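You operate a simulated robot arm through the tools that you are given. There is no shell and no other tool. Be economical: measure what you need, move in short steps, check, and stop when the job is done.

You are at the controls of a simulated robot arm. One attempt, no reset.

TASK
Take the brown cover on the front of the long table and put it away on the middle board of the shelf with the card pocket. Close the sliding lid of the grey spool box. Turn the tension knob with the yellow dot on head three to 5. Put the teal cone on the front of the long table away on the top of the white stand. Fetch the yellow cone from the top of the pale green table and stand it on the left shelf under the long bench. Put the black backing roll from the folding table in front of the white rest on the top of the green table leaf. Fetch the black tray of bobbins and set it on the top deck of the trolley. The order is free. Set down upright: teal cone, yellow cone.

Only the result counts: the job must be done as asked and must still hold three seconds after the hand-in. Knocking over, shifting, dropping, spilling or breaking anything else fails it. A push-on lid holds only when it is set on centred and level and pressed home; a screw cap is set on level and turned clockwise until tight.

THE ROBOT
A 6-joint arm with a two-finger parallel gripper on a trunk, on a base that drives. Base frame: it is fixed to the floor where the robot stands at the start and does not move with it; the origin is under the middle of the robot, x ahead of it, y to its left, z up. Readings come in m, rad, newtons and seconds.
Its first joint turns from -2.897 to 2.897 rad. Places, roughly: black backing roll (7x7x15 cm) [0.7, -1.7, 0.8]; black tray of bobbins (13x3x2 cm) [1.7, -0.8, 0.8]; brown cover (7x6x4 cm) [2.7, 0, 0.8]; left shelf under the long bench (23x50 cm) [1.16, -3.72, 0.32]; middle board of the shelf with the card pocket [7.1, 0.7, 0.9]; sliding lid of the grey spool box [4.8, 4.3, 0.7]; teal cone (7x6x13 cm) [2.6, 0.2, 0.9]; tension knob with the yellow dot on head three [3.2, 0.4, 1.5]; top deck of the trolley [-1.5, -0.3, 0.7]; top of the green table leaf [1.5, -0.7, 0.7]; top of the white stand [4.3, -2, 0.8]; yellow cone (7x6x13 cm) [1.5, -1, 0.8]. Payload 3.91 kg.
The tool frame sits at the grasp point between the pads (the TCP): z along the fingers, y along the line on which they close. The tips reach 0.03 m beyond it. Largest opening 0.11 m; finger width 0.02, thickness 0.01; the body of the gripper, 0.048 by 0.112 m, starts 0.055 m behind the TCP.
Orientation is told as [roll, pitch, yaw] about the base's x, y, z axes, in that order, counted from this pose: with the fingers straight down and closing along the base's y, the tool's x points along the base's -x, its y along +y and its z along -z.

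THE INTERFACE
- The arm moves only by the tool drive_tool. Its argument "series" is a list of rows, each a list of 7 numbers: the turn, a rotation vector about the tool's x, y, z in units of 4 degrees (1.0 is 4 degrees), then the shift along the tool's x, y, z in units of 20 mm (1.0 is 20 mm), then the gripper command, from -1 (fully open) to 1 (shut), values between in proportion. In form: [[wx, wy, wz, x, y, z, claw], ...]. A call has 1 to 8 rows; each row shifts and turns the commanded pose from where the row before left it, along the tool's axes as they then stand. A call with a number of a shift or a turn outside -1 to 1 is refused whole. A row lasts 0.2 s, in which the tool goes at most 0.05 m and 0.15 rad; a call with a longer step from one row to the next is refused whole, and so is a gripper value outside its range. Where a pose cannot be reached the arm comes as near as it can. A force on the tool above 40 N (or 10 N above the force at the start of the call, whichever is more), or a blocked arm, ends the call early, and 0.2 s more pass. The fingers move at their own pace (about 0.108 m/s each) and stop on an object; they squeeze with about 31 N. The grip force told is the motor's: it shows also when the fingers shut on nothing. Time passes only in rows, and 0.2 s behind the last, so rows that do not move let the fingers close. The reply holds the time, the measured pose of the TCP, the force on the tool along the base axes, the opening and the grip force, in the units named above and with some noise, with the torque about the TCP (base axes, N m) and any sound that the robot's microphone picked up.
- Cameras (640 x 400 px; columns grow to the right, rows downward): "scene" is now at [0.6576, -0.2865, 1.1165]; the picture's right is [-0.00, -0.51, 0.86], its down [-1.00, 0.08, 0.05] and it looks along [-0.09, -0.85, -0.51] (base axes); focal length 214 px, centre (320, 200). "wrist" rides on the gripper at [0.072, 0.017, -0.103] in the tool frame; the picture's right is [-0.23, 0.97, 0.00], its down [-0.76, -0.18, -0.62] and it looks along [-0.61, -0.14, 0.78] (tool axes); focal length 222 px, centre (320, 200).
- camera(camera): a new picture of that camera. The clock stands still meanwhile.
- base_move(legs): drives the robot by 1 to 6 legs, each [ahead, left, turn to the left] in m, m and rad, along the robot's own axes; the way and the turn of a leg run together, so that a leg with both is an arc; at most 1.5 m and 3.142 rad a leg. The arm and the cameras ride along, it lands a little off, and it stops where it bumps. It gives what a move gives.
- aim_head(pan, tilt): turns the head with the scene camera to pan (to the left, within 1.396 rad either way) and tilt (down, from -0.506 to 1.204), counted from straight ahead of the robot. It gives what a move gives.
- pixel_to_xyz(camera, pixels): there is no depth. For up to 12 entries [column, row, z] of the newest picture of that camera ("zoom" is the newest enlarged one), the place [x, y] in the base frame at which the ray of that pixel passes the height z, good to about 0.002 m. The clock stands still meanwhile.
- close_up(camera, box): a new picture of the part [left, top, right, bottom] of that camera's present view, enlarged. The clock stands still meanwhile.
- hand_in(): hands the job in; it is judged then, once.

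Keep the steps short. Do not move on a guess: measure, check each grasp and each placing, and mend mistakes. In all there are 124 turns and 126 pictures (those below and enlarged ones count). Leave the gripper open and the arm clear of the work at the hand-in unless told otherwise, and finish with a single line.

The tools are called after "Request:" as a command line: name --pt "numbers of a row" for each row, then --argument value for the rest, lists and objects as JSON in quotes. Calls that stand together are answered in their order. drive_tool: Moves the arm, as the interface text tells. Its arguments: {"type":"object","properties":{"series":{"type":"array","items":{"type":"array","items":{"type":"number"}}}},"required":["series"]} The other tools are called the same way: base_move (legs) drives the base; aim_head (pan, tilt) turns the head that bears the scene camera; camera (camera) takes a picture; pixel_to_xyz (camera, pixels) gives the place at which the rays of pixels pass given heights; close_up (camera, box) takes an enlarged picture of a part of a camera's view; hand_in () hands the job in.

At the start:

```text
time: 0.0
position: [0.5539, -0.2102, 1.0345]
ee_rot: [-0.001, -0.003, 0.001]
wrist_force: [0.5, 0.2, 0.5]
ft_torque: [0.01, -0.01, -0.01]
width: 0.11
gripper_force: 0.0
robot x, y, heading: [-0.0004, -0.0001, 0.002]
head pan, tilt: [-1.033, 0.091]
```

scene: 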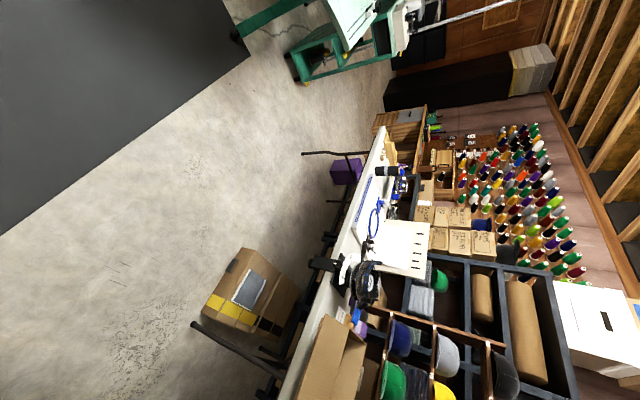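
wrist: 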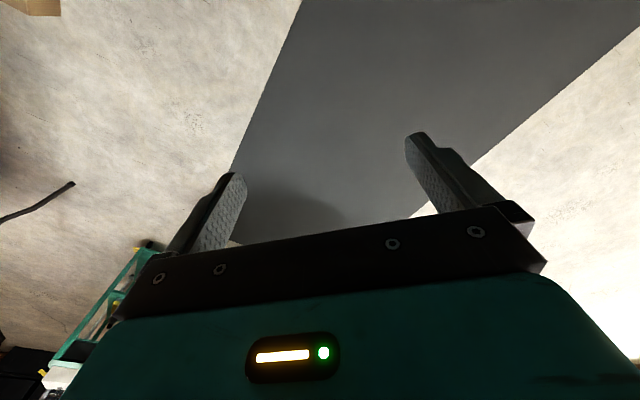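

I'll start by looking around: I'll turn the head toward the front and take a picture.

Request:
aim_head --pan 0.5 --tilt 0.0

Request:
camera --camera "scene"

```text
time: 1.6
position: [0.5538, -0.2061, 1.0366]
ee_rot: [-0.003, -0.001, 0.0]
wrist_force: [0.2, -0.5, 0.4]
ft_torque: [-0.03, -0.01, 0.01]
width: 0.1098
gripper_force: 0.1
robot x, y, heading: [-0.0014, -0.0028, 0.0]
head pan, tilt: [0.499, 0.0]
```

```text
123 pictures are left
```

scene: 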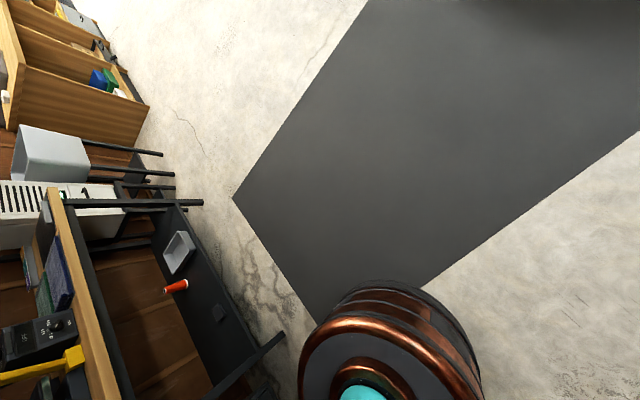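

The view is oddly rotated, so I need the camera's position and axes. I'll read some rays at two heights.

Request:
pixel_to_xyz --camera "scene" --pixels '[[320, 200, 0], [320, 200, 0.5], [420, 200, 0], [420, 200, 0.5], [320, 300, 0], [320, 300, 0.5], [220, 200, 0], [220, 200, 0.5], [80, 355, 0.8], [60, 270, 0.8]]'

Request:
camera --camera "wrist"

```text
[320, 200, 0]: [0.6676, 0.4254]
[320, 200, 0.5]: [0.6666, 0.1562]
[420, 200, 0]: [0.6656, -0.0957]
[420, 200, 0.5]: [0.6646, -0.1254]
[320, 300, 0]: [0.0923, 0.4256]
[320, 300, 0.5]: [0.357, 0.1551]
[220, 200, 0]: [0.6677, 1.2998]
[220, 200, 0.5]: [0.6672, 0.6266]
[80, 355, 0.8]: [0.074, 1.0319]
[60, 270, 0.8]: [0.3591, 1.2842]
```

```text
122 pictures are left
```

wrist: 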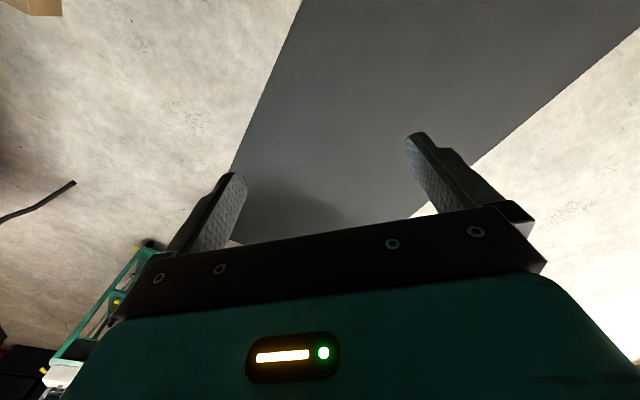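

The head's pan axis lies along base x, so pan 0 looks straight down, and negative tilt looks toward +x. I'll take both extremes.

Request:
aim_head --pan 1.39 --tilt -0.5

Request:
camera --camera "scene"

Request:
aim_head --pan -1.2 --tilt -0.5

Request:
camera --camera "scene"

Request:
pixel_to_xyz --camera "scene" --pixels '[[320, 200, 0], [320, 200, 0.5], [220, 200, 0], [220, 200, 0.5], [320, 300, 0], [320, 300, 0.5]]'

```text
time: 2.8
position: [0.5535, -0.2048, 1.0354]
ee_rot: [-0.004, -0.002, -0.001]
wrist_force: [-0.2, 0.2, 0.7]
ft_torque: [-0.03, -0.01, -0.01]
width: 0.1097
gripper_force: 0.2
robot x, y, heading: [0.0027, -0.0006, -0.002]
head pan, tilt: [1.389, -0.499]
```

```text
121 pictures are left
```

scene: 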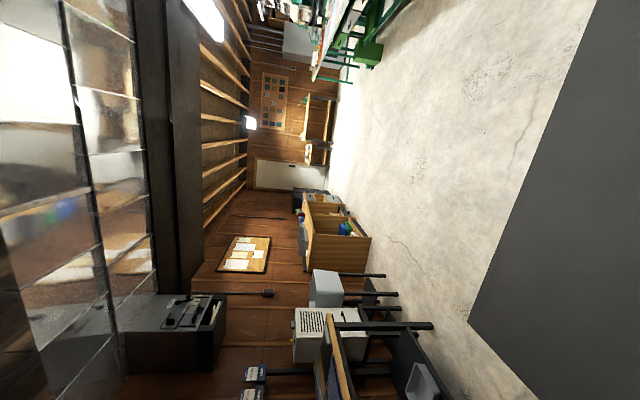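

```text
time: 5.1
position: [0.5526, -0.2055, 1.036]
ee_rot: [-0.005, -0.002, 0.0]
wrist_force: [-0.2, 0.0, 0.0]
ft_torque: [-0.01, -0.01, 0.01]
width: 0.11
gripper_force: 0.0
robot x, y, heading: [0.002, -0.0004, -0.001]
head pan, tilt: [-1.201, -0.499]
```

```text
120 pictures are left
```

scene: 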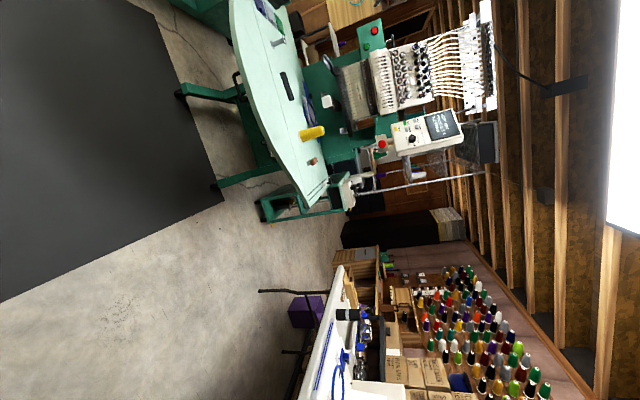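

```text
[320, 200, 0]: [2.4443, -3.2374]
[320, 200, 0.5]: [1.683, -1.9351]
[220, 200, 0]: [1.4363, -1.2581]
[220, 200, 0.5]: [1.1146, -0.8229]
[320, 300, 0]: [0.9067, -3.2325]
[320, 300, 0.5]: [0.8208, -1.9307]
```

The pale green table with the yellow cone is near (312,132), and the folding table with the black roll near (348,314). I'll enlarge both.

Request:
close_up --camera "scene" --box '[210, 0, 370, 100]'

Request:
close_up --camera "scene" --box '[230, 100, 390, 200]'

Request:
close_up --camera "scene" --box '[290, 260, 450, 360]'

Request:
pixel_to_xyz --camera "scene" --pixels '[[300, 134, 0.74], [312, 163, 0.74], [284, 85, 0.74], [276, 41, 0.74], [231, 20, 0.74], [300, 180, 0.74], [338, 315, 0.72], [366, 313, 0.87]]'

```text
4.00 times, centred on (290, 50) of scene
```

zoom: 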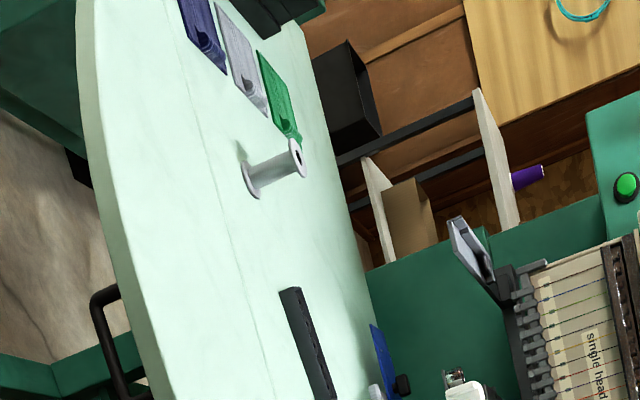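

```text
4.00 times, centred on (310, 150) of scene
```

zoom: 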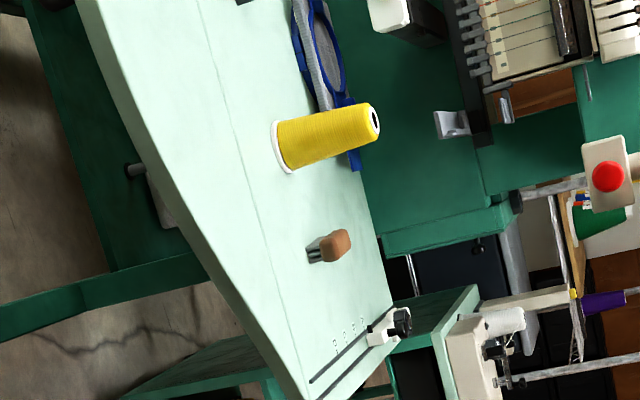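

```text
4.00 times, centred on (370, 310) of scene
```

zoom: 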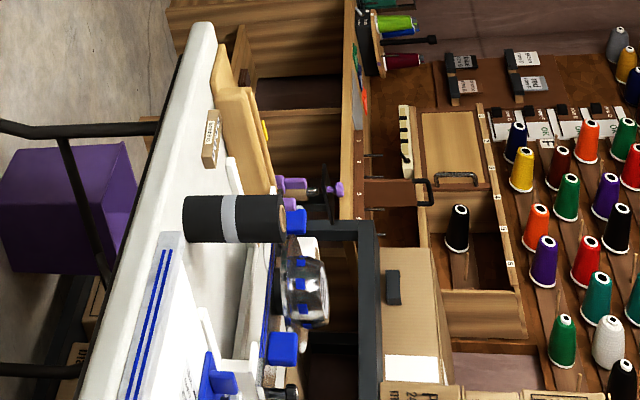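

```text
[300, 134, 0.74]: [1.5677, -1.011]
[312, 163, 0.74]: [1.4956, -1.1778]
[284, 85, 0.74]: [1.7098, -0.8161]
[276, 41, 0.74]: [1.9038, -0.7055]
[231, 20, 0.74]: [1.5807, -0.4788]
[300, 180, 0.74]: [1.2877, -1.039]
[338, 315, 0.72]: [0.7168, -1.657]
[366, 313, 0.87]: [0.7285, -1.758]
```

I have rough positions. Next I'll test whether the scene camera rides on the arm, by turning the tool 32° about its axis and lifting it a little.

Request:
drive_tool --pt "0 0 1 0 0 -1 -1" --pt "0 0 1 0 0 -1 -1" --pt "0 0 1 0 0 -1 -1" --pt "0 0 1 0 0 -1 -1" --pt "0 0 1 0 0 -1 -1" --pt "0 0 1 0 0 0 -1" --pt "0 0 1 0 0 0 -1" --pt "0 0 1 0 0 0 -1"

Request:
camera --camera "scene"

Request:
pixel_to_xyz --camera "scene" --pixels '[[320, 200, 0], [320, 200, 0.5], [220, 200, 0], [220, 200, 0.5], [320, 300, 0], [320, 300, 0.5]]'

```text
time: 6.9
position: [0.5538, -0.2053, 1.1353]
ee_rot: [-0.001, -0.005, -0.557]
wrist_force: [-0.3, 0.1, -0.4]
ft_torque: [0.0, -0.01, 0.01]
width: 0.1102
gripper_force: 0.0
robot x, y, heading: [0.0008, -0.0012, -0.001]
head pan, tilt: [-1.201, -0.499]
```

```text
116 pictures are left
```

scene: 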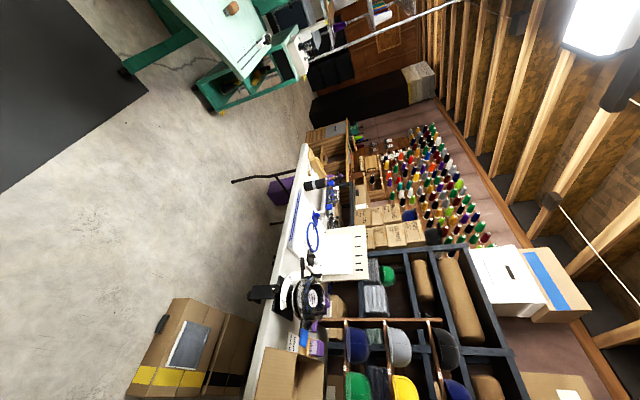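

```text
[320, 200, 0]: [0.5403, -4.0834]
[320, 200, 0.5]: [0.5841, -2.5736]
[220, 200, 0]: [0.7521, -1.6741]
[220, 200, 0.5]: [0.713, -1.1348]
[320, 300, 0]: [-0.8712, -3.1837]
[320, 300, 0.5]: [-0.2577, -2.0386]
```

The scene camera rides on the gripper, which is useful. I'll undo the turn, raise the tool, then drive to about (0.95,-0.45) facing the green table.

Request:
drive_tool --pt "0 0 -1 0 0 -1 -1" --pt "0 0 -1 0 0 -1 -1" --pt "0 0 -1 0 0 -1 -1" --pt "0 0 -1 0 0 -1 -1" --pt "0 0 -1 0 0 -1 -1" --pt "0 0 -1 0 0 0 -1" --pt "0 0 -1 0 0 0 -1" --pt "0 0 -1 0 0 0 -1"

Request:
base_move --legs '[[0, 0, -0.46], [1.05, 0, 0]]'

Request:
aim_head --pan 0 --tilt -0.3

Request:
camera --camera "scene"

```text
time: 8.7
position: [0.5549, -0.204, 1.2362]
ee_rot: [-0.004, -0.002, 0.002]
wrist_force: [0.8, 0.5, -0.4]
ft_torque: [-0.01, -0.03, 0.0]
width: 0.11
gripper_force: 0.2
robot x, y, heading: [-0.0016, 0.0019, 0.001]
head pan, tilt: [-1.201, -0.499]
```

```text
time: 15.5
position: [1.3841, -0.8465, 1.2345]
ee_rot: [-0.005, 0.001, -0.404]
wrist_force: [0.3, -0.4, 1.3]
ft_torque: [-0.04, -0.01, -0.02]
width: 0.1099
gripper_force: 0.1
robot x, y, heading: [0.9574, -0.4404, -0.412]
head pan, tilt: [-1.201, -0.499]
```

```text
time: 16.9
position: [1.3847, -0.8462, 1.235]
ee_rot: [-0.006, -0.001, -0.406]
wrist_force: [0.3, -0.2, 0.2]
ft_torque: [-0.05, -0.01, 0.01]
width: 0.1098
gripper_force: 0.1
robot x, y, heading: [0.9542, -0.4395, -0.406]
head pan, tilt: [0.0, -0.3]
```

```text
115 pictures are left
```

scene: 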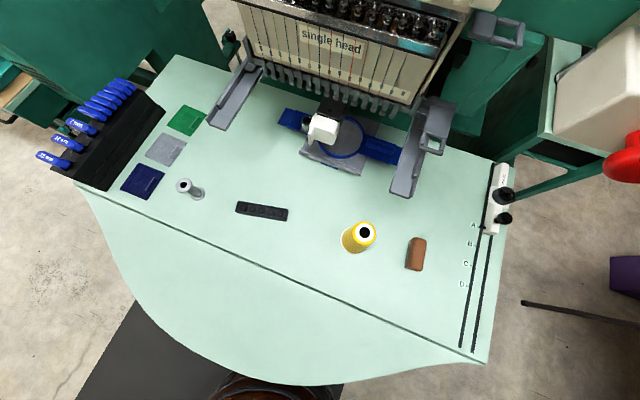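

This view from above shows the bobbin tray near (262,211), yellow cone (357,238), spool (187,187) and slider (497,200). I'll measure them and zoom in on possible "white rest" candidates.

Request:
pixel_to_xyz --camera "scene" --pixels '[[236, 207, 0.76], [287, 216, 0.76], [262, 211, 0.76], [348, 246, 0.74], [364, 232, 0.87], [220, 290, 0.74], [198, 194, 0.74], [75, 185, 0.74], [484, 362, 0.74], [490, 230, 0.74], [320, 384, 0.74], [320, 290, 0.74]]'

Request:
close_up --camera "scene" --box '[100, 130, 340, 280]'

Request:
close_up --camera "scene" --box '[340, 130, 580, 280]'

```text
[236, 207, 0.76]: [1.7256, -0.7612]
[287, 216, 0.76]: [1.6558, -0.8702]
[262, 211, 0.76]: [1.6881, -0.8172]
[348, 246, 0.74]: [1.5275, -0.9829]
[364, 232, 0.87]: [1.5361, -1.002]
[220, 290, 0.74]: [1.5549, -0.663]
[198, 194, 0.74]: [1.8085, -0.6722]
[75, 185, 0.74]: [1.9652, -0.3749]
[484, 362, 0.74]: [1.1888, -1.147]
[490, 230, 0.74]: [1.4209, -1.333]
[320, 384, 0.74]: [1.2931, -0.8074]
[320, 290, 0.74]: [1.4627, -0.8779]
```

```text
2.67 times, centred on (220, 205) of scene
```

zoom: 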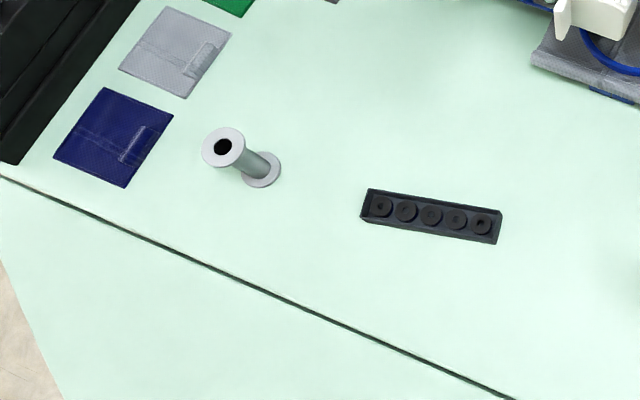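

```text
2.67 times, centred on (460, 205) of scene
```

zoom: 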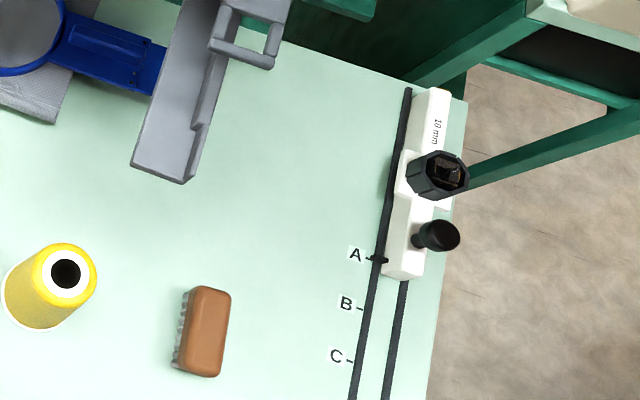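

The tray's centre is about (1.688,-0.817), with its long axis at 57° from x. So the tool yaw should be about +0.99 to close across its width. I'll turn the tool while descending to z≈1.0, then move over it and look.

Request:
drive_tool --pt "0 0 -1 0 0 0.6 -1" --pt "0 0 -1 0 0 0.6 -1" --pt "0 0 -1 0 0 0.6 -1" --pt "0 0 -1 0 0 0.6 -1" --pt "0 0 -1 0 0 0.6 -1" --pt "0 0 -1 0 0 0.6 -1" --pt "0 0 -1 0 0 0.6 -1" --pt "0 0 -1 0 0 0.6 -1"

Request:
drive_tool --pt "0 0 -1 0 0 0.6 -1" --pt "0 0 -1 0 0 0.6 -1" --pt "0 0 -1 0 0 0.6 -1" --pt "0 0 -1 0 0 0.6 -1" --pt "0 0 -1 0 0 0.6 -1" --pt "0 0 -1 0 0 0.6 -1" --pt "0 0 -1 0 0 0.6 -1" --pt "0 0 -1 0 0 0.6 -1"

Request:
drive_tool --pt "0 0 -1 0 0 0 -1" --pt "0 0 -1 0 0 0 -1" --pt "0 0 -1 0 0 0 -1" --pt "0 0 -1 0 0 0 -1" --pt "0 0 0 -0.794 -0.989 0 -1" --pt "0 0 0 -0.794 -0.989 0 -1" --pt "0 0 0 -0.794 -0.989 0 -1" --pt "0 0 0 -0.794 -0.989 0 -1"

Request:
drive_tool --pt "0 0 0 -0.794 -0.989 0 -1" --pt "0 0 0 -0.794 -0.989 0 -1" --pt "0 0 0 -0.794 -0.989 0 -1" --pt "0 0 0 -0.794 -0.989 0 -1" --pt "0 0 0 -0.794 -0.989 0 -1" --pt "0 0 0 -0.794 -0.989 0 -1" --pt "0 0 0 -0.794 -0.989 0 -1" --pt "0 0 0 -0.794 -0.989 0 -1"

Request:
aim_head --pan 0 --tilt 0.4

Request:
camera --camera "wrist"

Request:
camera --camera "scene"

```text
time: 18.7
position: [1.384, -0.8468, 1.1387]
ee_rot: [-0.001, 0.001, 0.153]
wrist_force: [0.8, -0.3, 0.0]
ft_torque: [-0.02, -0.02, -0.01]
width: 0.1099
gripper_force: 0.0
robot x, y, heading: [0.9559, -0.4366, -0.407]
head pan, tilt: [0.0, -0.3]
```

```text
time: 20.5
position: [1.3851, -0.8464, 1.0421]
ee_rot: [-0.004, 0.004, 0.712]
wrist_force: [-0.4, 0.3, 0.0]
ft_torque: [0.0, -0.02, 0.01]
width: 0.1099
gripper_force: 0.2
robot x, y, heading: [0.9551, -0.4398, -0.405]
head pan, tilt: [0.0, -0.3]
```

```text
time: 22.3
position: [1.4851, -0.8343, 1.0447]
ee_rot: [0.001, 0.005, 0.989]
wrist_force: [-0.9, 0.0, 0.5]
ft_torque: [-0.03, -0.05, -0.04]
width: 0.1101
gripper_force: 0.0
robot x, y, heading: [0.9545, -0.4361, -0.409]
head pan, tilt: [0.0, -0.3]
```

```text
time: 24.1
position: [1.6884, -0.8182, 1.0455]
ee_rot: [-0.002, 0.006, 0.988]
wrist_force: [1.0, -0.1, 0.7]
ft_torque: [-0.02, -0.01, 0.01]
width: 0.1102
gripper_force: 0.1
robot x, y, heading: [0.9524, -0.4404, -0.405]
head pan, tilt: [0.0, -0.3]
```

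```text
time: 25.1
position: [1.6882, -0.8182, 1.0442]
ee_rot: [-0.001, 0.005, 0.99]
wrist_force: [1.0, 0.4, 0.3]
ft_torque: [0.02, 0.01, 0.0]
width: 0.11
gripper_force: 0.2
robot x, y, heading: [0.9582, -0.4375, -0.408]
head pan, tilt: [0.0, 0.4]
```

```text
112 pictures are left
```

wrist: 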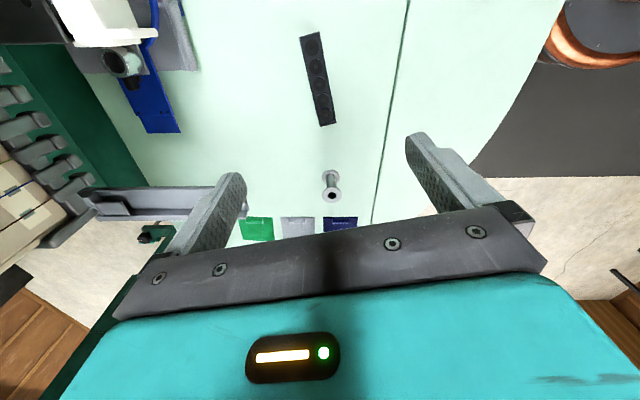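

```text
111 pictures are left
```

scene: 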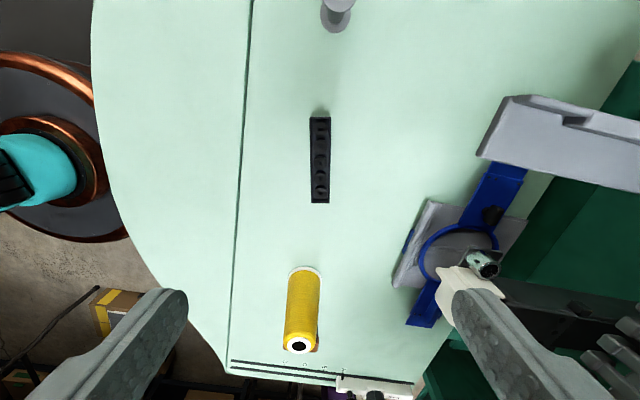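

The tray sits at (320,160) in the scene view and (319,80) in the wrist view. I'll measure its ends precisely at two heights to triangulate.

Request:
pixel_to_xyz --camera "scene" --pixels '[[320, 118, 0.76], [320, 201, 0.76], [320, 118, 0.74], [320, 201, 0.74], [310, 160, 0.76], [330, 160, 0.76]]'

Request:
pixel_to_xyz --camera "wrist" --pixels '[[309, 34, 0.76], [328, 124, 0.76], [309, 34, 0.74], [328, 124, 0.74]]'

```text
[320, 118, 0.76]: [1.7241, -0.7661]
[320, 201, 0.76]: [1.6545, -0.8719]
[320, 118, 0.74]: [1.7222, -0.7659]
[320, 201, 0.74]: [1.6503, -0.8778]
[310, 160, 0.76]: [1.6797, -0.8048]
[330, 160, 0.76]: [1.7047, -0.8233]
```

```text
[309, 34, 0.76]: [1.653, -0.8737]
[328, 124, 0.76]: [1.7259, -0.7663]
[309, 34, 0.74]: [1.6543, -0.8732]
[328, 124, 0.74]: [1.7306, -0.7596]
```

Both views agree: centre (1.689,-0.819), yaw 0.989, top z≈0.758. I'll descend to TCP z≈0.773 and check.

Request:
drive_tool --pt "0 0 0 0 0 1 -1" --pt "0 0 0 0 0 1 -1" --pt "0 0 0 0 0 1 -1" --pt "0 0 0 0 0 1 -1" --pt "0 0 0 0 0 1 -1" --pt "0 0 0 0 0 1 -1" --pt "0 0 0 0 0 1 -1" --pt "0 0 0 0 0 1 -1"

Request:
drive_tool --pt "0 0 0 0 0 1 -0.4" --pt "0 0 0 0 0 1 -0.4" --pt "0 0 0 0 0 1 -0.4" --pt "0 0 0 0 0 1 -0.4" --pt "0 0 0 0 0 0.8 -0.4" --pt "0 0 0 0 0 0.5 -0.4"

Request:
camera --camera "scene"

```text
time: 26.9
position: [1.689, -0.8187, 0.8837]
ee_rot: [0.001, 0.004, 0.992]
wrist_force: [-0.6, -0.7, -0.1]
ft_torque: [-0.01, 0.0, 0.03]
width: 0.1101
gripper_force: 0.0
robot x, y, heading: [0.9532, -0.4415, -0.406]
head pan, tilt: [0.0, 0.4]
```

```text
time: 28.3
position: [1.6885, -0.8169, 0.7797]
ee_rot: [-0.003, 0.002, 0.991]
wrist_force: [0.5, 0.4, 19.3]
ft_torque: [0.68, 0.6, -0.1]
width: 0.0768
gripper_force: 0.0
robot x, y, heading: [0.9559, -0.4386, -0.41]
head pan, tilt: [0.0, 0.4]
```

```text
110 pictures are left
```

scene: 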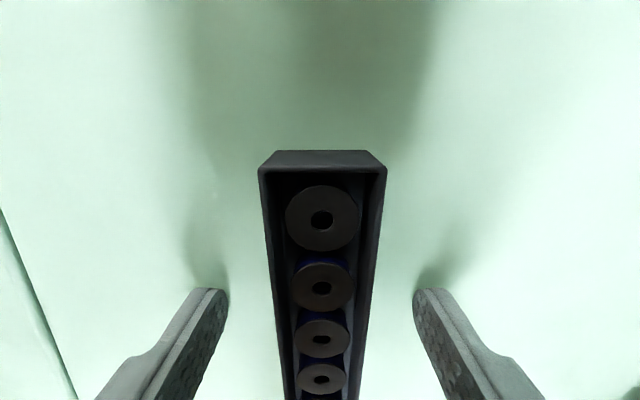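

The fingertips touch the table (19 N) at TCP 0.7797, so its surface is at z≈0.75. The tray is centred between the fingers. I'll back off 4 mm, close, lift and look.

Request:
drive_tool --pt "0 0 0 0 0 -0.25 -0.4" --pt "0 0 0 0 0 0 1" --pt "0 0 0 0 0 0 1" --pt "0 0 0 0 0 0 1" --pt "0 0 0 0 0 0 1" --pt "0 0 0 0 0 -0.5 1" --pt "0 0 0 0 0 -0.5 1"

Request:
drive_tool --pt "0 0 0 0 0 -1 1" --pt "0 0 0 0 0 -1 1" --pt "0 0 0 0 0 -1 1" --pt "0 0 0 0 0 -1 1" --pt "0 0 0 0 0 -1 1"

Request:
camera --camera "scene"

```text
time: 29.9
position: [1.6873, -0.8186, 0.8031]
ee_rot: [-0.001, 0.003, 0.99]
wrist_force: [-1.4, 0.1, -0.4]
ft_torque: [-0.02, 0.01, 0.01]
width: 0.0286
gripper_force: 31.3
robot x, y, heading: [0.9533, -0.4377, -0.405]
head pan, tilt: [0.0, 0.4]
```

```text
time: 31.1
position: [1.6875, -0.8179, 0.8989]
ee_rot: [0.0, 0.007, 0.991]
wrist_force: [-0.1, -0.6, -0.4]
ft_torque: [-0.02, -0.01, 0.0]
width: 0.0286
gripper_force: 31.4
robot x, y, heading: [0.9531, -0.4399, -0.408]
head pan, tilt: [0.0, 0.4]
```

```text
109 pictures are left
```

scene: 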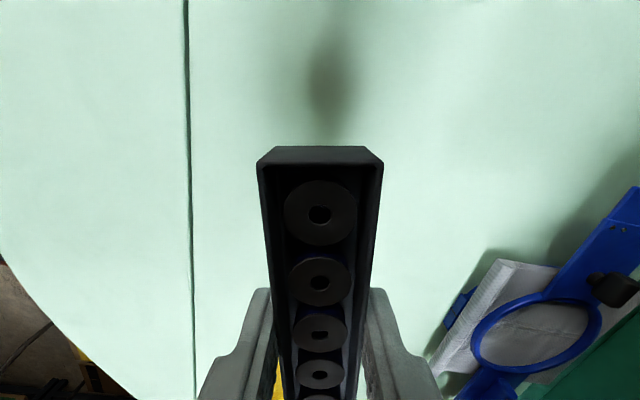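

The tray is held (width 0.0286). I'll lift it to z≈1.14, back off about 1 m and turn toward the trolley at (-1.5,-0.3). Then I'll look.

Request:
drive_tool --pt "0 0 0 0 0 -1 1" --pt "0 0 0 0 0 -1 1" --pt "0 0 0 0 0 -1 1" --pt "0 0 0 0 0 -1 1" --pt "0 0 0 0 0 -1 1" --pt "0 0 0 0 0 -1 1" --pt "0 0 0 0 0 -1 1" --pt "0 0 0 0 0 -1 1"

Request:
drive_tool --pt "0 0 0 0 0 -1 1" --pt "0 0 0 0 0 -1 1" --pt "0 0 0 0 0 -1 1" --pt "0 0 0 0 0 -1 1" --pt "0 0 0 0 0 -1 1" --pt "0 0 0 0 0 -1 1"

Request:
base_move --legs '[[-1.0, 0, 0], [0, 0, -2.735]]'

Request:
aim_head --pan 0.9 --tilt -0.2

Request:
camera --camera "scene"

```text
time: 32.9
position: [1.6902, -0.816, 1.0595]
ee_rot: [0.0, 0.004, 0.988]
wrist_force: [0.6, -0.2, 0.2]
ft_torque: [0.04, -0.01, 0.0]
width: 0.0288
gripper_force: 30.8
robot x, y, heading: [0.9541, -0.4379, -0.406]
head pan, tilt: [0.0, 0.4]
```

```text
time: 34.3
position: [1.688, -0.8172, 1.1819]
ee_rot: [-0.003, 0.005, 0.991]
wrist_force: [-0.1, -0.7, -0.1]
ft_torque: [0.01, -0.03, -0.01]
width: 0.0286
gripper_force: 31.1
robot x, y, heading: [0.9535, -0.4376, -0.406]
head pan, tilt: [0.0, 0.4]
```

```text
time: 45.9
position: [-0.8178, -0.0462, 1.1811]
ee_rot: [-0.001, 0.005, -1.664]
wrist_force: [0.4, -0.4, -0.1]
ft_torque: [0.01, -0.02, 0.01]
width: 0.0286
gripper_force: 30.8
robot x, y, heading: [0.0113, -0.0332, -3.058]
head pan, tilt: [0.0, 0.4]
```

```text
time: 47.1
position: [-0.8123, -0.0454, 1.1839]
ee_rot: [-0.005, 0.004, -1.665]
wrist_force: [-0.1, 0.1, -1.3]
ft_torque: [0.01, 0.02, 0.0]
width: 0.0286
gripper_force: 31.2
robot x, y, heading: [0.0111, -0.0307, -3.06]
head pan, tilt: [0.901, -0.201]
```

```text
108 pictures are left
```

scene: 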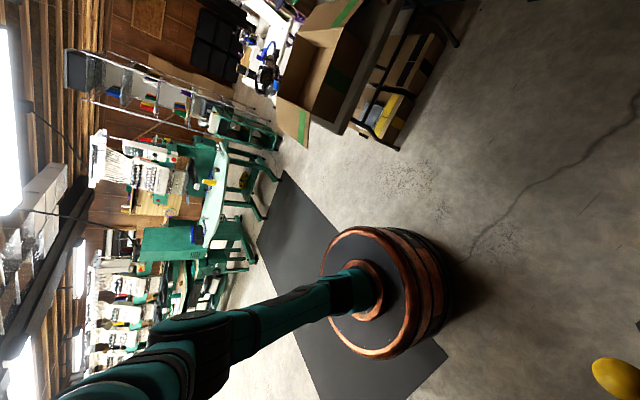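

Positive pan looks back at the robot, so I'll use negative pan for the trolley.

Request:
aim_head --pan -0.7 --tilt 0.1

Request:
camera --camera "scene"

Request:
pixel_to_xyz --camera "scene" --pixels '[[320, 200, 0.7], [270, 200, 0.7], [270, 300, 0.7], [270, 100, 0.7], [370, 200, 0.7], [370, 100, 0.7], [370, 300, 0.7]]'

```text
time: 48.8
position: [-0.8117, -0.0459, 1.1854]
ee_rot: [-0.005, 0.005, -1.663]
wrist_force: [0.4, -0.3, -0.6]
ft_torque: [-0.04, 0.01, 0.02]
width: 0.0285
gripper_force: 31.6
robot x, y, heading: [0.0076, -0.0345, -3.055]
head pan, tilt: [-0.7, 0.099]
```

```text
107 pictures are left
```

scene: 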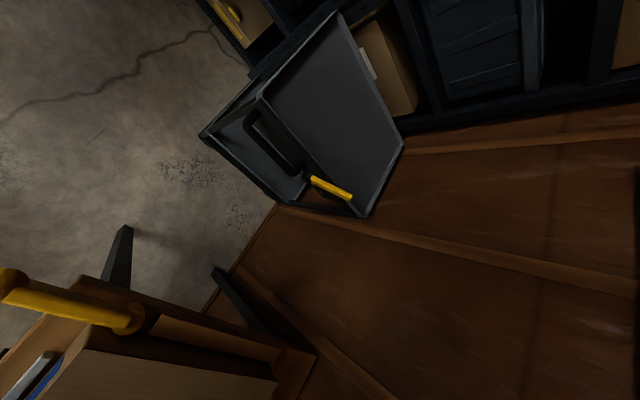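

```text
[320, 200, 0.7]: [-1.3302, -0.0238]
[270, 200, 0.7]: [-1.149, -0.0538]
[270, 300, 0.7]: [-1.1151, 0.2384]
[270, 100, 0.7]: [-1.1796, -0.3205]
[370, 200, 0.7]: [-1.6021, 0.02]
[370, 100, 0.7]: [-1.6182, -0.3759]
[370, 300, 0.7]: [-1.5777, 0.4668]
```

I see the trolley: deck corners near (263,98), (340,15), (403,145) and (363,215), with a handle along the near side. I'll measure and zoom.

Request:
pixel_to_xyz --camera "scene" --pixels '[[265, 98, 0.7], [340, 15, 0.7], [403, 145, 0.7], [363, 215, 0.7], [340, 110, 0.7], [345, 195, 0.85], [255, 115, 0.85], [130, 320, 0.8], [203, 135, 0.3], [315, 355, 0.7]]'

Request:
close_up --camera "scene" --box '[190, 0, 430, 240]'

```text
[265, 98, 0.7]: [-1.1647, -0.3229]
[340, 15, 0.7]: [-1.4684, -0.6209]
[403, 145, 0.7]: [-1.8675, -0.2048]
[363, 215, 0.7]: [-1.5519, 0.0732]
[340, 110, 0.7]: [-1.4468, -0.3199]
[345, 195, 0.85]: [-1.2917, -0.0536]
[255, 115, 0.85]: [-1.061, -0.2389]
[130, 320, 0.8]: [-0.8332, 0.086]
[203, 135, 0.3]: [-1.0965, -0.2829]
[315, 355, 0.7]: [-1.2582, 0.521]
```

```text
1.67 times, centred on (310, 120) of scene
```

zoom: 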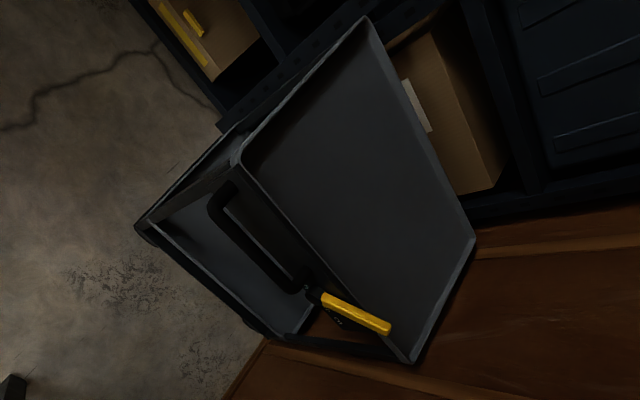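

The deck centre is near (-1.5,-0.27). Something wooden with a yellow knob is at lower left in the picture, close to my path. I'll look at it before driving.

Request:
aim_head --pan -0.3 --tilt 0.75

Request:
camera --camera "scene"

Request:
pixel_to_xyz --camera "scene" --pixels '[[320, 200, 0.0], [320, 200, 0.8], [200, 200, 0.0], [200, 200, 0.8]]'

Request:
camera --camera "wrist"

```text
time: 49.8
position: [-0.8124, -0.0442, 1.1843]
ee_rot: [-0.005, 0.006, -1.665]
wrist_force: [0.4, -0.1, -0.2]
ft_torque: [-0.02, -0.02, -0.02]
width: 0.0286
gripper_force: 31.0
robot x, y, heading: [0.0114, -0.0347, -3.063]
head pan, tilt: [-0.3, 0.75]
```

```text
105 pictures are left
```

scene: 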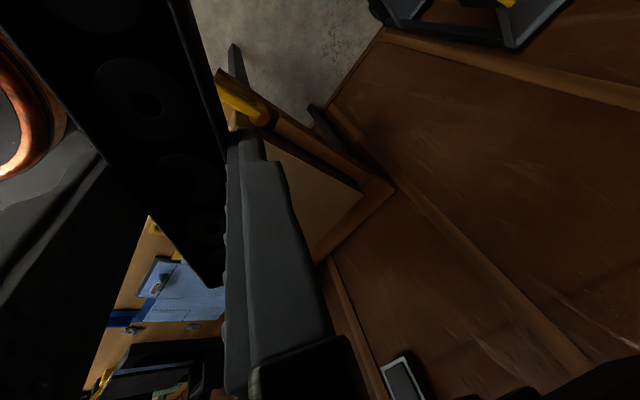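

```text
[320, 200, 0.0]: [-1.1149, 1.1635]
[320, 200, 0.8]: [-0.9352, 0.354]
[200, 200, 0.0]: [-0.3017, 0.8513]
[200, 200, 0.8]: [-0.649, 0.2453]
```

```text
104 pictures are left
```

wrist: 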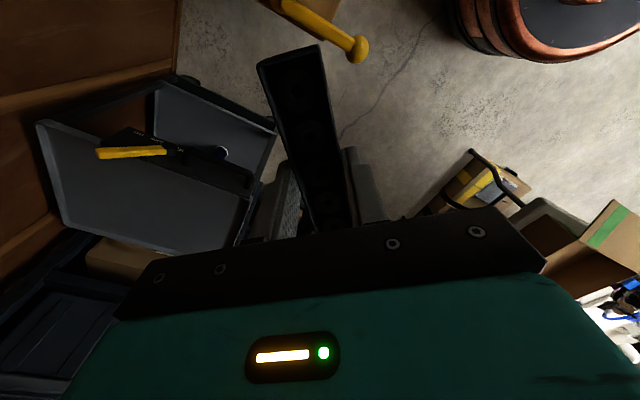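

Request:
pixel_to_xyz --camera "wrist" --pixels '[[357, 48, 0.6], [357, 48, 0.8], [357, 48, 1.0], [300, 12, 0.6], [300, 12, 0.8], [300, 12, 1.0]]'

Request:
pixel_to_xyz --camera "scene" --pixels '[[262, 115, 0.6], [262, 115, 0.8], [262, 115, 1.0], [222, 88, 0.6], [222, 88, 0.8], [222, 88, 1.0], [385, 185, 0.6], [385, 185, 0.8]]'

Request:
aim_head --pan 0.2 --tilt 0.2

Request:
camera --camera "scene"

```text
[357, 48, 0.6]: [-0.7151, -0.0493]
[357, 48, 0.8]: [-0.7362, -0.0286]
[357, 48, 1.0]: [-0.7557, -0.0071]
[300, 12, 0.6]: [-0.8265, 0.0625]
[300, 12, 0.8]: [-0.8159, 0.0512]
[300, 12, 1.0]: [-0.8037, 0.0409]
```

```text
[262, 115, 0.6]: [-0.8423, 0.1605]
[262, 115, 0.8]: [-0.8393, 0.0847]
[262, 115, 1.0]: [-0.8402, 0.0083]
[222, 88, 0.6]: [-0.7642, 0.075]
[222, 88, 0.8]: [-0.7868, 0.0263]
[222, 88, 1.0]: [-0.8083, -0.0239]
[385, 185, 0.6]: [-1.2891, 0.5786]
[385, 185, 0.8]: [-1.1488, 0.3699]
```

```text
time: 50.8
position: [-0.8108, -0.0464, 1.1849]
ee_rot: [-0.005, 0.005, -1.663]
wrist_force: [0.1, -0.4, 0.1]
ft_torque: [-0.02, 0.02, 0.0]
width: 0.0286
gripper_force: 31.3
robot x, y, heading: [0.0109, -0.0313, -3.064]
head pan, tilt: [0.201, 0.201]
```

```text
103 pictures are left
```

scene: 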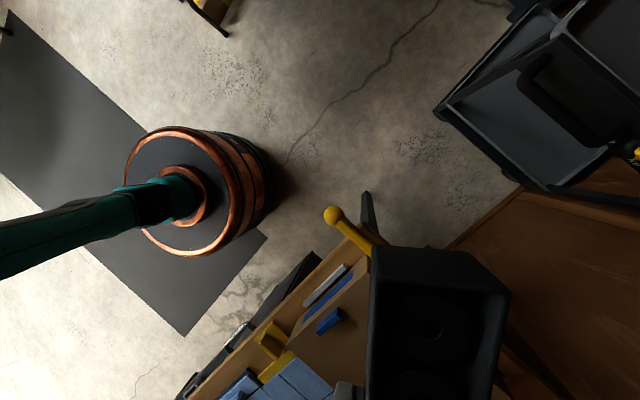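

The yellow-balled vise handle is near (-0.73,-0.03), so I must keep the base away from it. I'll check the floor along y≈-0.6.

Request:
pixel_to_xyz --camera "scene" --pixels '[[333, 215, 0.75], [200, 30, 0], [225, 35, 0], [320, 60, 0], [320, 10, 0], [437, 112, 0.1], [530, 60, 0.1], [200, 250, 0.0], [270, 180, 0]]'

```text
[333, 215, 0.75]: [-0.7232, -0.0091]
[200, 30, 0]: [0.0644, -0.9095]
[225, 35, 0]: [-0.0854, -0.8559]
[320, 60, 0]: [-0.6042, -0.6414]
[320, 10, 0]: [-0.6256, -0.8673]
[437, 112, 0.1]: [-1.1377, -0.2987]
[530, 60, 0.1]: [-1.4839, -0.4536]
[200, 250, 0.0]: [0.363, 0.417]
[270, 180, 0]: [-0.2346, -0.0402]
```

I'll turn slightly right, then go diagonally to about (-0.72,-0.48), which puts the tray over the deck.

Request:
base_move --legs '[[0, 0, -0.278], [0.63, 0.58, 0]]'

Request:
aim_head --pan 0.0 --tilt 0.3

Request:
camera --camera "scene"

Request:
camera --camera "wrist"

```text
time: 56.2
position: [-1.5197, -0.2444, 1.1839]
ee_rot: [-0.005, 0.005, -1.941]
wrist_force: [1.0, 0.6, -0.2]
ft_torque: [-0.04, -0.03, 0.0]
width: 0.0285
gripper_force: 30.7
robot x, y, heading: [-0.7255, -0.459, 2.945]
head pan, tilt: [0.201, 0.201]
```

```text
time: 56.9
position: [-1.5199, -0.2422, 1.1846]
ee_rot: [-0.005, 0.003, -1.942]
wrist_force: [-1.1, 0.8, -0.9]
ft_torque: [0.06, 0.02, 0.03]
width: 0.0284
gripper_force: 31.6
robot x, y, heading: [-0.7261, -0.4563, 2.945]
head pan, tilt: [0.0, 0.3]
```

```text
102 pictures are left
```

scene: 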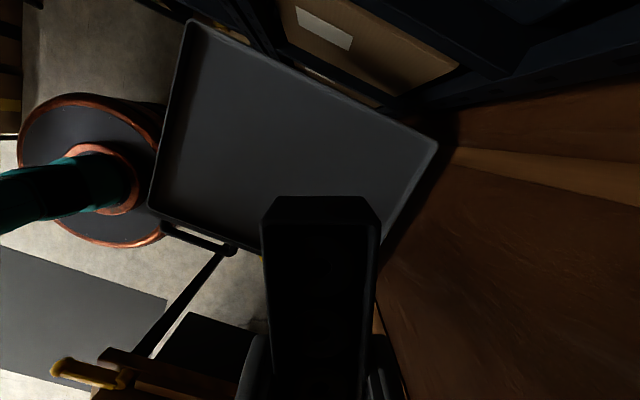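

```text
101 pictures are left
```

wrist: 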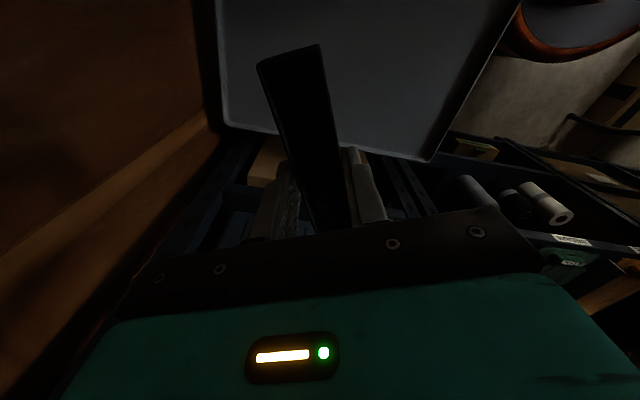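

Request:
pixel_to_xyz --camera "scene" --pixels '[[193, 22, 0.7], [437, 145, 0.7], [152, 205, 0.7], [255, 245, 0.7], [230, 250, 0.8], [385, 260, 0.7]]'

Request:
pixel_to_xyz --camera "wrist" --pixels '[[223, 128, 0.7], [430, 158, 0.7], [518, 5, 0.7]]'

```text
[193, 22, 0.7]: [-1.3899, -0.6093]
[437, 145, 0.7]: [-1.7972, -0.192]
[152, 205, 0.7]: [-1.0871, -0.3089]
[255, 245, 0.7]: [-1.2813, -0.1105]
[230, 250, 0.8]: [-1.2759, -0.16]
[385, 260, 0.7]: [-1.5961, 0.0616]
```

```text
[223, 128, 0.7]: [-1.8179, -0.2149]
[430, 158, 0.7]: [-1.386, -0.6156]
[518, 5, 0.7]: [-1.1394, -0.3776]
```

The tray hangs well inside the deck (about 0.17 m from the back edge and 0.23 m from the side). I'll lower to z≈0.80, then go gently to contact.

Request:
drive_tool --pt "0 0 0 0 0 1 1" --pt "0 0 0 0 0 1 1" --pt "0 0 0 0 0 1 1" --pt "0 0 0 0 0 1 1" --pt "0 0 0 0 0 1 1" --pt "0 0 0 0 0 1 1" --pt "0 0 0 0 0 1 1" --pt "0 0 0 0 0 1 1"

Request:
drive_tool --pt "0 0 0 0 0 1 1" --pt "0 0 0 0 0 1 1" --pt "0 0 0 0 0 1 1" --pt "0 0 0 0 0 1 1" --pt "0 0 0 0 0 1 1" --pt "0 0 0 0 0 1 1" --pt "0 0 0 0 0 1 1" --pt "0 0 0 0 0 1 1"

Request:
drive_tool --pt "0 0 0 0 0 1 1" --pt "0 0 0 0 0 1 1" --pt "0 0 0 0 0 1 1"

Request:
camera --camera "scene"

Request:
drive_tool --pt "0 0 0 0 0 0.4 1" --pt "0 0 0 0 0 0.4 1" --pt "0 0 0 0 0 0.4 1" --pt "0 0 0 0 0 0.4 1" --pt "0 0 0 0 0 0.4 1" --pt "0 0 0 0 0 0.4 1"

```text
time: 58.7
position: [-1.5181, -0.2432, 1.0249]
ee_rot: [-0.004, 0.002, -1.94]
wrist_force: [0.2, -0.7, -0.4]
ft_torque: [-0.02, -0.02, 0.01]
width: 0.0285
gripper_force: 30.5
robot x, y, heading: [-0.7311, -0.4595, 2.948]
head pan, tilt: [0.0, 0.3]
```

```text
time: 60.5
position: [-1.52, -0.2419, 0.8664]
ee_rot: [-0.006, 0.002, -1.942]
wrist_force: [0.3, 0.1, 1.4]
ft_torque: [0.01, 0.0, -0.01]
width: 0.0285
gripper_force: 30.8
robot x, y, heading: [-0.7325, -0.4568, 2.945]
head pan, tilt: [0.0, 0.3]
```

```text
time: 61.3
position: [-1.5207, -0.2413, 0.8066]
ee_rot: [-0.007, 0.003, -1.941]
wrist_force: [1.5, 1.1, -0.7]
ft_torque: [0.0, 0.01, -0.03]
width: 0.0286
gripper_force: 31.5
robot x, y, heading: [-0.7293, -0.4553, 2.944]
head pan, tilt: [0.0, 0.3]
```

```text
100 pictures are left
```

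scene: 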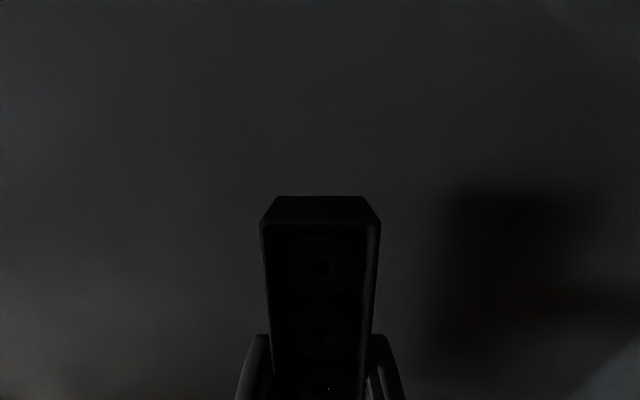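

```text
time: 62.6
position: [-1.521, -0.2407, 0.7711]
ee_rot: [-0.016, 0.003, -1.94]
wrist_force: [4.4, -1.5, 12.9]
ft_torque: [-0.17, -0.36, 0.03]
width: 0.0288
gripper_force: 30.3
robot x, y, heading: [-0.7286, -0.457, 2.947]
head pan, tilt: [0.0, 0.3]
stopped in row 6: the force on the tool passed its limit at 49 N (the readings are from after the stop); the commanded pose is now the measured one
```

Contact: the tray rests on the deck at TCP 0.771. I'll open and rise.

Request:
drive_tool --pt "0 0 0 0 0 0 -0.3" --pt "0 0 0 0 0 0 -0.3" --pt "0 0 0 0 0 -0.3 -0.3" --pt "0 0 0 0 0 -1 -0.3" --pt "0 0 0 0 0 -1 -0.3" --pt "0 0 0 0 0 -1 -1" --pt "0 0 0 0 0 -1 -1" --pt "0 0 0 0 0 -1 -1"

Request:
drive_tool --pt "0 0 0 0 0 -1 -1" --pt "0 0 0 0 0 -1 -1" --pt "0 0 0 0 0 -1 -1" --pt "0 0 0 0 0 -1 -1" --pt "0 0 0 0 0 -1 -1" --pt "0 0 0 0 0 -1 -1" --pt "0 0 0 0 0 -1 -1" --pt "0 0 0 0 0 -1 -1"

Request:
camera --camera "scene"

```text
time: 64.4
position: [-1.5209, -0.2432, 0.8755]
ee_rot: [-0.011, 0.003, -1.941]
wrist_force: [-0.6, 0.2, 0.6]
ft_torque: [0.04, 0.02, 0.0]
width: 0.1102
gripper_force: 0.0
robot x, y, heading: [-0.7274, -0.4557, 2.944]
head pan, tilt: [0.0, 0.3]
```

```text
time: 66.2
position: [-1.5201, -0.2451, 1.0348]
ee_rot: [-0.01, 0.003, -1.942]
wrist_force: [-0.7, -0.6, 0.1]
ft_torque: [0.01, -0.02, 0.01]
width: 0.1102
gripper_force: 0.1
robot x, y, heading: [-0.73, -0.4545, 2.949]
head pan, tilt: [0.0, 0.3]
```

```text
99 pictures are left
```

scene: 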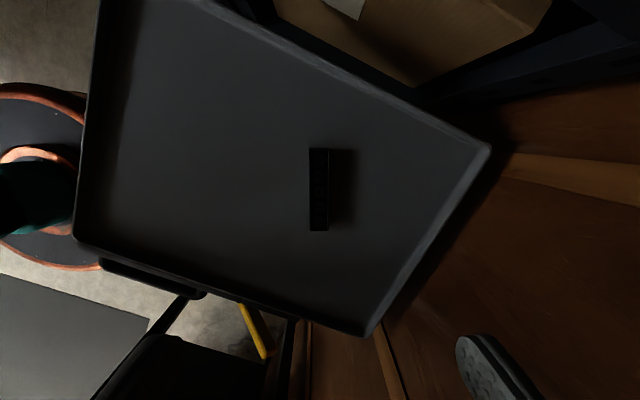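

The tray is placed with all its bobbins. Next is the black roll at about (0.72,-1.70). I'll raise and retract the arm, then drive in stages around the cartons to about (0.68,-0.78), facing the folding table.

Request:
drive_tool --pt "0 0 0 0 0 -1 -1" --pt "0 0 0 0 0 -1 -1" --pt "0 0 0 0 0 -1 -1" --pt "0 0 0 0 0 -1 -1" --pt "0 0 0 0 0 -1 -1" --pt "0 0 0 0 0 -1 -1" --pt "0 0 0 0 0 -1 -1" --pt "0 0 0 0 0 -1 -1"

Request:
drive_tool --pt "0 0 0 0.11 1 0 -1" --pt "0 0 0 0.11 1 0 -1" --pt "0 0 0 0.11 1 0 -1" --pt "0 0 0 0.11 1 0 -1" --pt "0 0 0 0.11 1 0 -1" --pt "0 0 0 0.11 1 0 -1" --pt "0 0 0 0.11 1 0 -1" --pt "0 0 0 0.11 1 0 -1"

Request:
drive_tool --pt "0 0 0 0.11 1 0 -1" --pt "0 0 0 0.11 1 0 -1" --pt "0 0 0 0.11 1 0 -1" --pt "0 0 0 0.11 1 0 -1" --pt "0 0 0 0.11 1 0 -1" --pt "0 0 0 0.11 1 0 -1" --pt "0 0 0 0.11 1 0 -1" --pt "0 0 0 0.11 1 0 -1"

Request:
base_move --legs '[[-0.91, -0.19, 0], [0, 0, -2.2], [0.15, -0.55, 0], [0, 0, -2.2]]'

Request:
camera --camera "wrist"

Request:
camera --camera "scene"

```text
time: 68.0
position: [-1.518, -0.2439, 1.1951]
ee_rot: [-0.009, 0.002, -1.941]
wrist_force: [0.4, -0.3, -0.5]
ft_torque: [0.01, 0.01, 0.0]
width: 0.1101
gripper_force: 0.1
robot x, y, heading: [-0.7318, -0.458, 2.942]
head pan, tilt: [0.0, 0.3]
```

```text
time: 69.8
position: [-1.36, -0.2852, 1.1936]
ee_rot: [-0.01, 0.002, -1.94]
wrist_force: [-0.3, 0.5, -0.9]
ft_torque: [0.02, -0.04, -0.05]
width: 0.11
gripper_force: 0.0
robot x, y, heading: [-0.7286, -0.4604, 2.947]
head pan, tilt: [0.0, 0.3]
```

```text
time: 71.6
position: [-1.2085, -0.3276, 1.1917]
ee_rot: [-0.014, 0.004, -1.94]
wrist_force: [0.2, -0.2, -0.4]
ft_torque: [0.02, -0.02, 0.01]
width: 0.11
gripper_force: 0.0
robot x, y, heading: [-0.7276, -0.4591, 2.945]
head pan, tilt: [0.0, 0.3]
```

```text
time: 86.8
position: [1.1253, -0.8608, 1.1926]
ee_rot: [-0.013, 0.004, 1.408]
wrist_force: [0.0, 0.6, -0.3]
ft_torque: [-0.03, -0.03, -0.01]
width: 0.1099
gripper_force: 0.0
robot x, y, heading: [0.6251, -0.8329, 0.007]
head pan, tilt: [0.0, 0.3]
stopped in leg 4: the robot was blocked; the commanded pose is now the measured one
```

```text
98 pictures are left
```

wrist: 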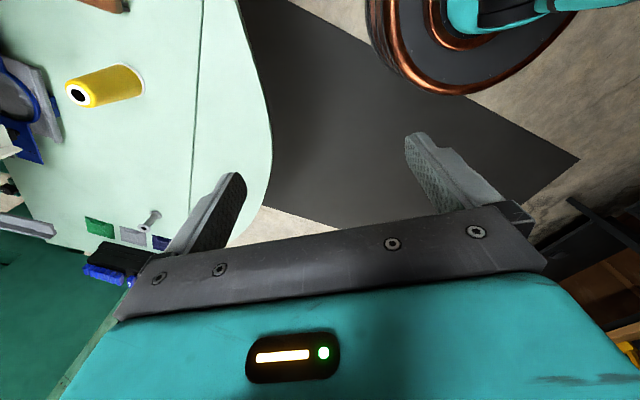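

```text
97 pictures are left
```

scene: 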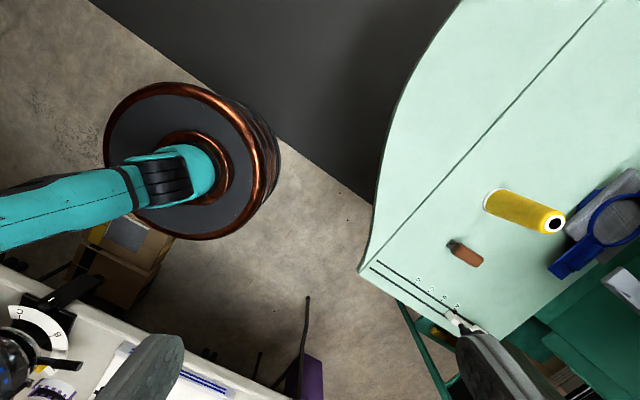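

The base was blocked at (0.625,-0.833). It's likely near the carton at (130,245). I'll measure the carton and the table edge.

Request:
pixel_to_xyz --camera "scene" --pixels '[[172, 240, 0.3], [172, 240, 0.4], [100, 235, 0.4], [0, 265, 0.72], [150, 340, 0.72], [200, 235, 0.5], [165, 240, 0.5], [280, 150, 0.5], [307, 297, 0.5], [307, 297, 0.2]]'

Request:
close_up --camera "scene" --box '[0, 70, 320, 400]'

```text
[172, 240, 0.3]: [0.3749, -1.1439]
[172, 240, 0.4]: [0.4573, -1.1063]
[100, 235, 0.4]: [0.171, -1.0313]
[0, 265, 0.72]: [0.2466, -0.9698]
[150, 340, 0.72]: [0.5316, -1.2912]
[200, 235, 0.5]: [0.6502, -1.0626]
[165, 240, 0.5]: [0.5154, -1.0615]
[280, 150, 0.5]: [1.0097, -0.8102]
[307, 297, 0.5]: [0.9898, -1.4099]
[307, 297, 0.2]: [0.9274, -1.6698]
```

```text
1.21 times, centred on (160, 235) of scene
```

zoom: 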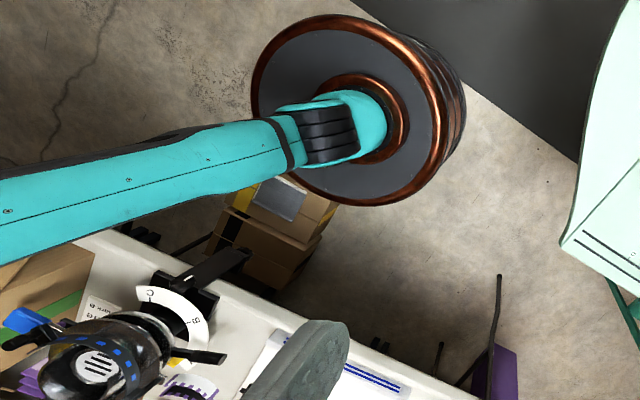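

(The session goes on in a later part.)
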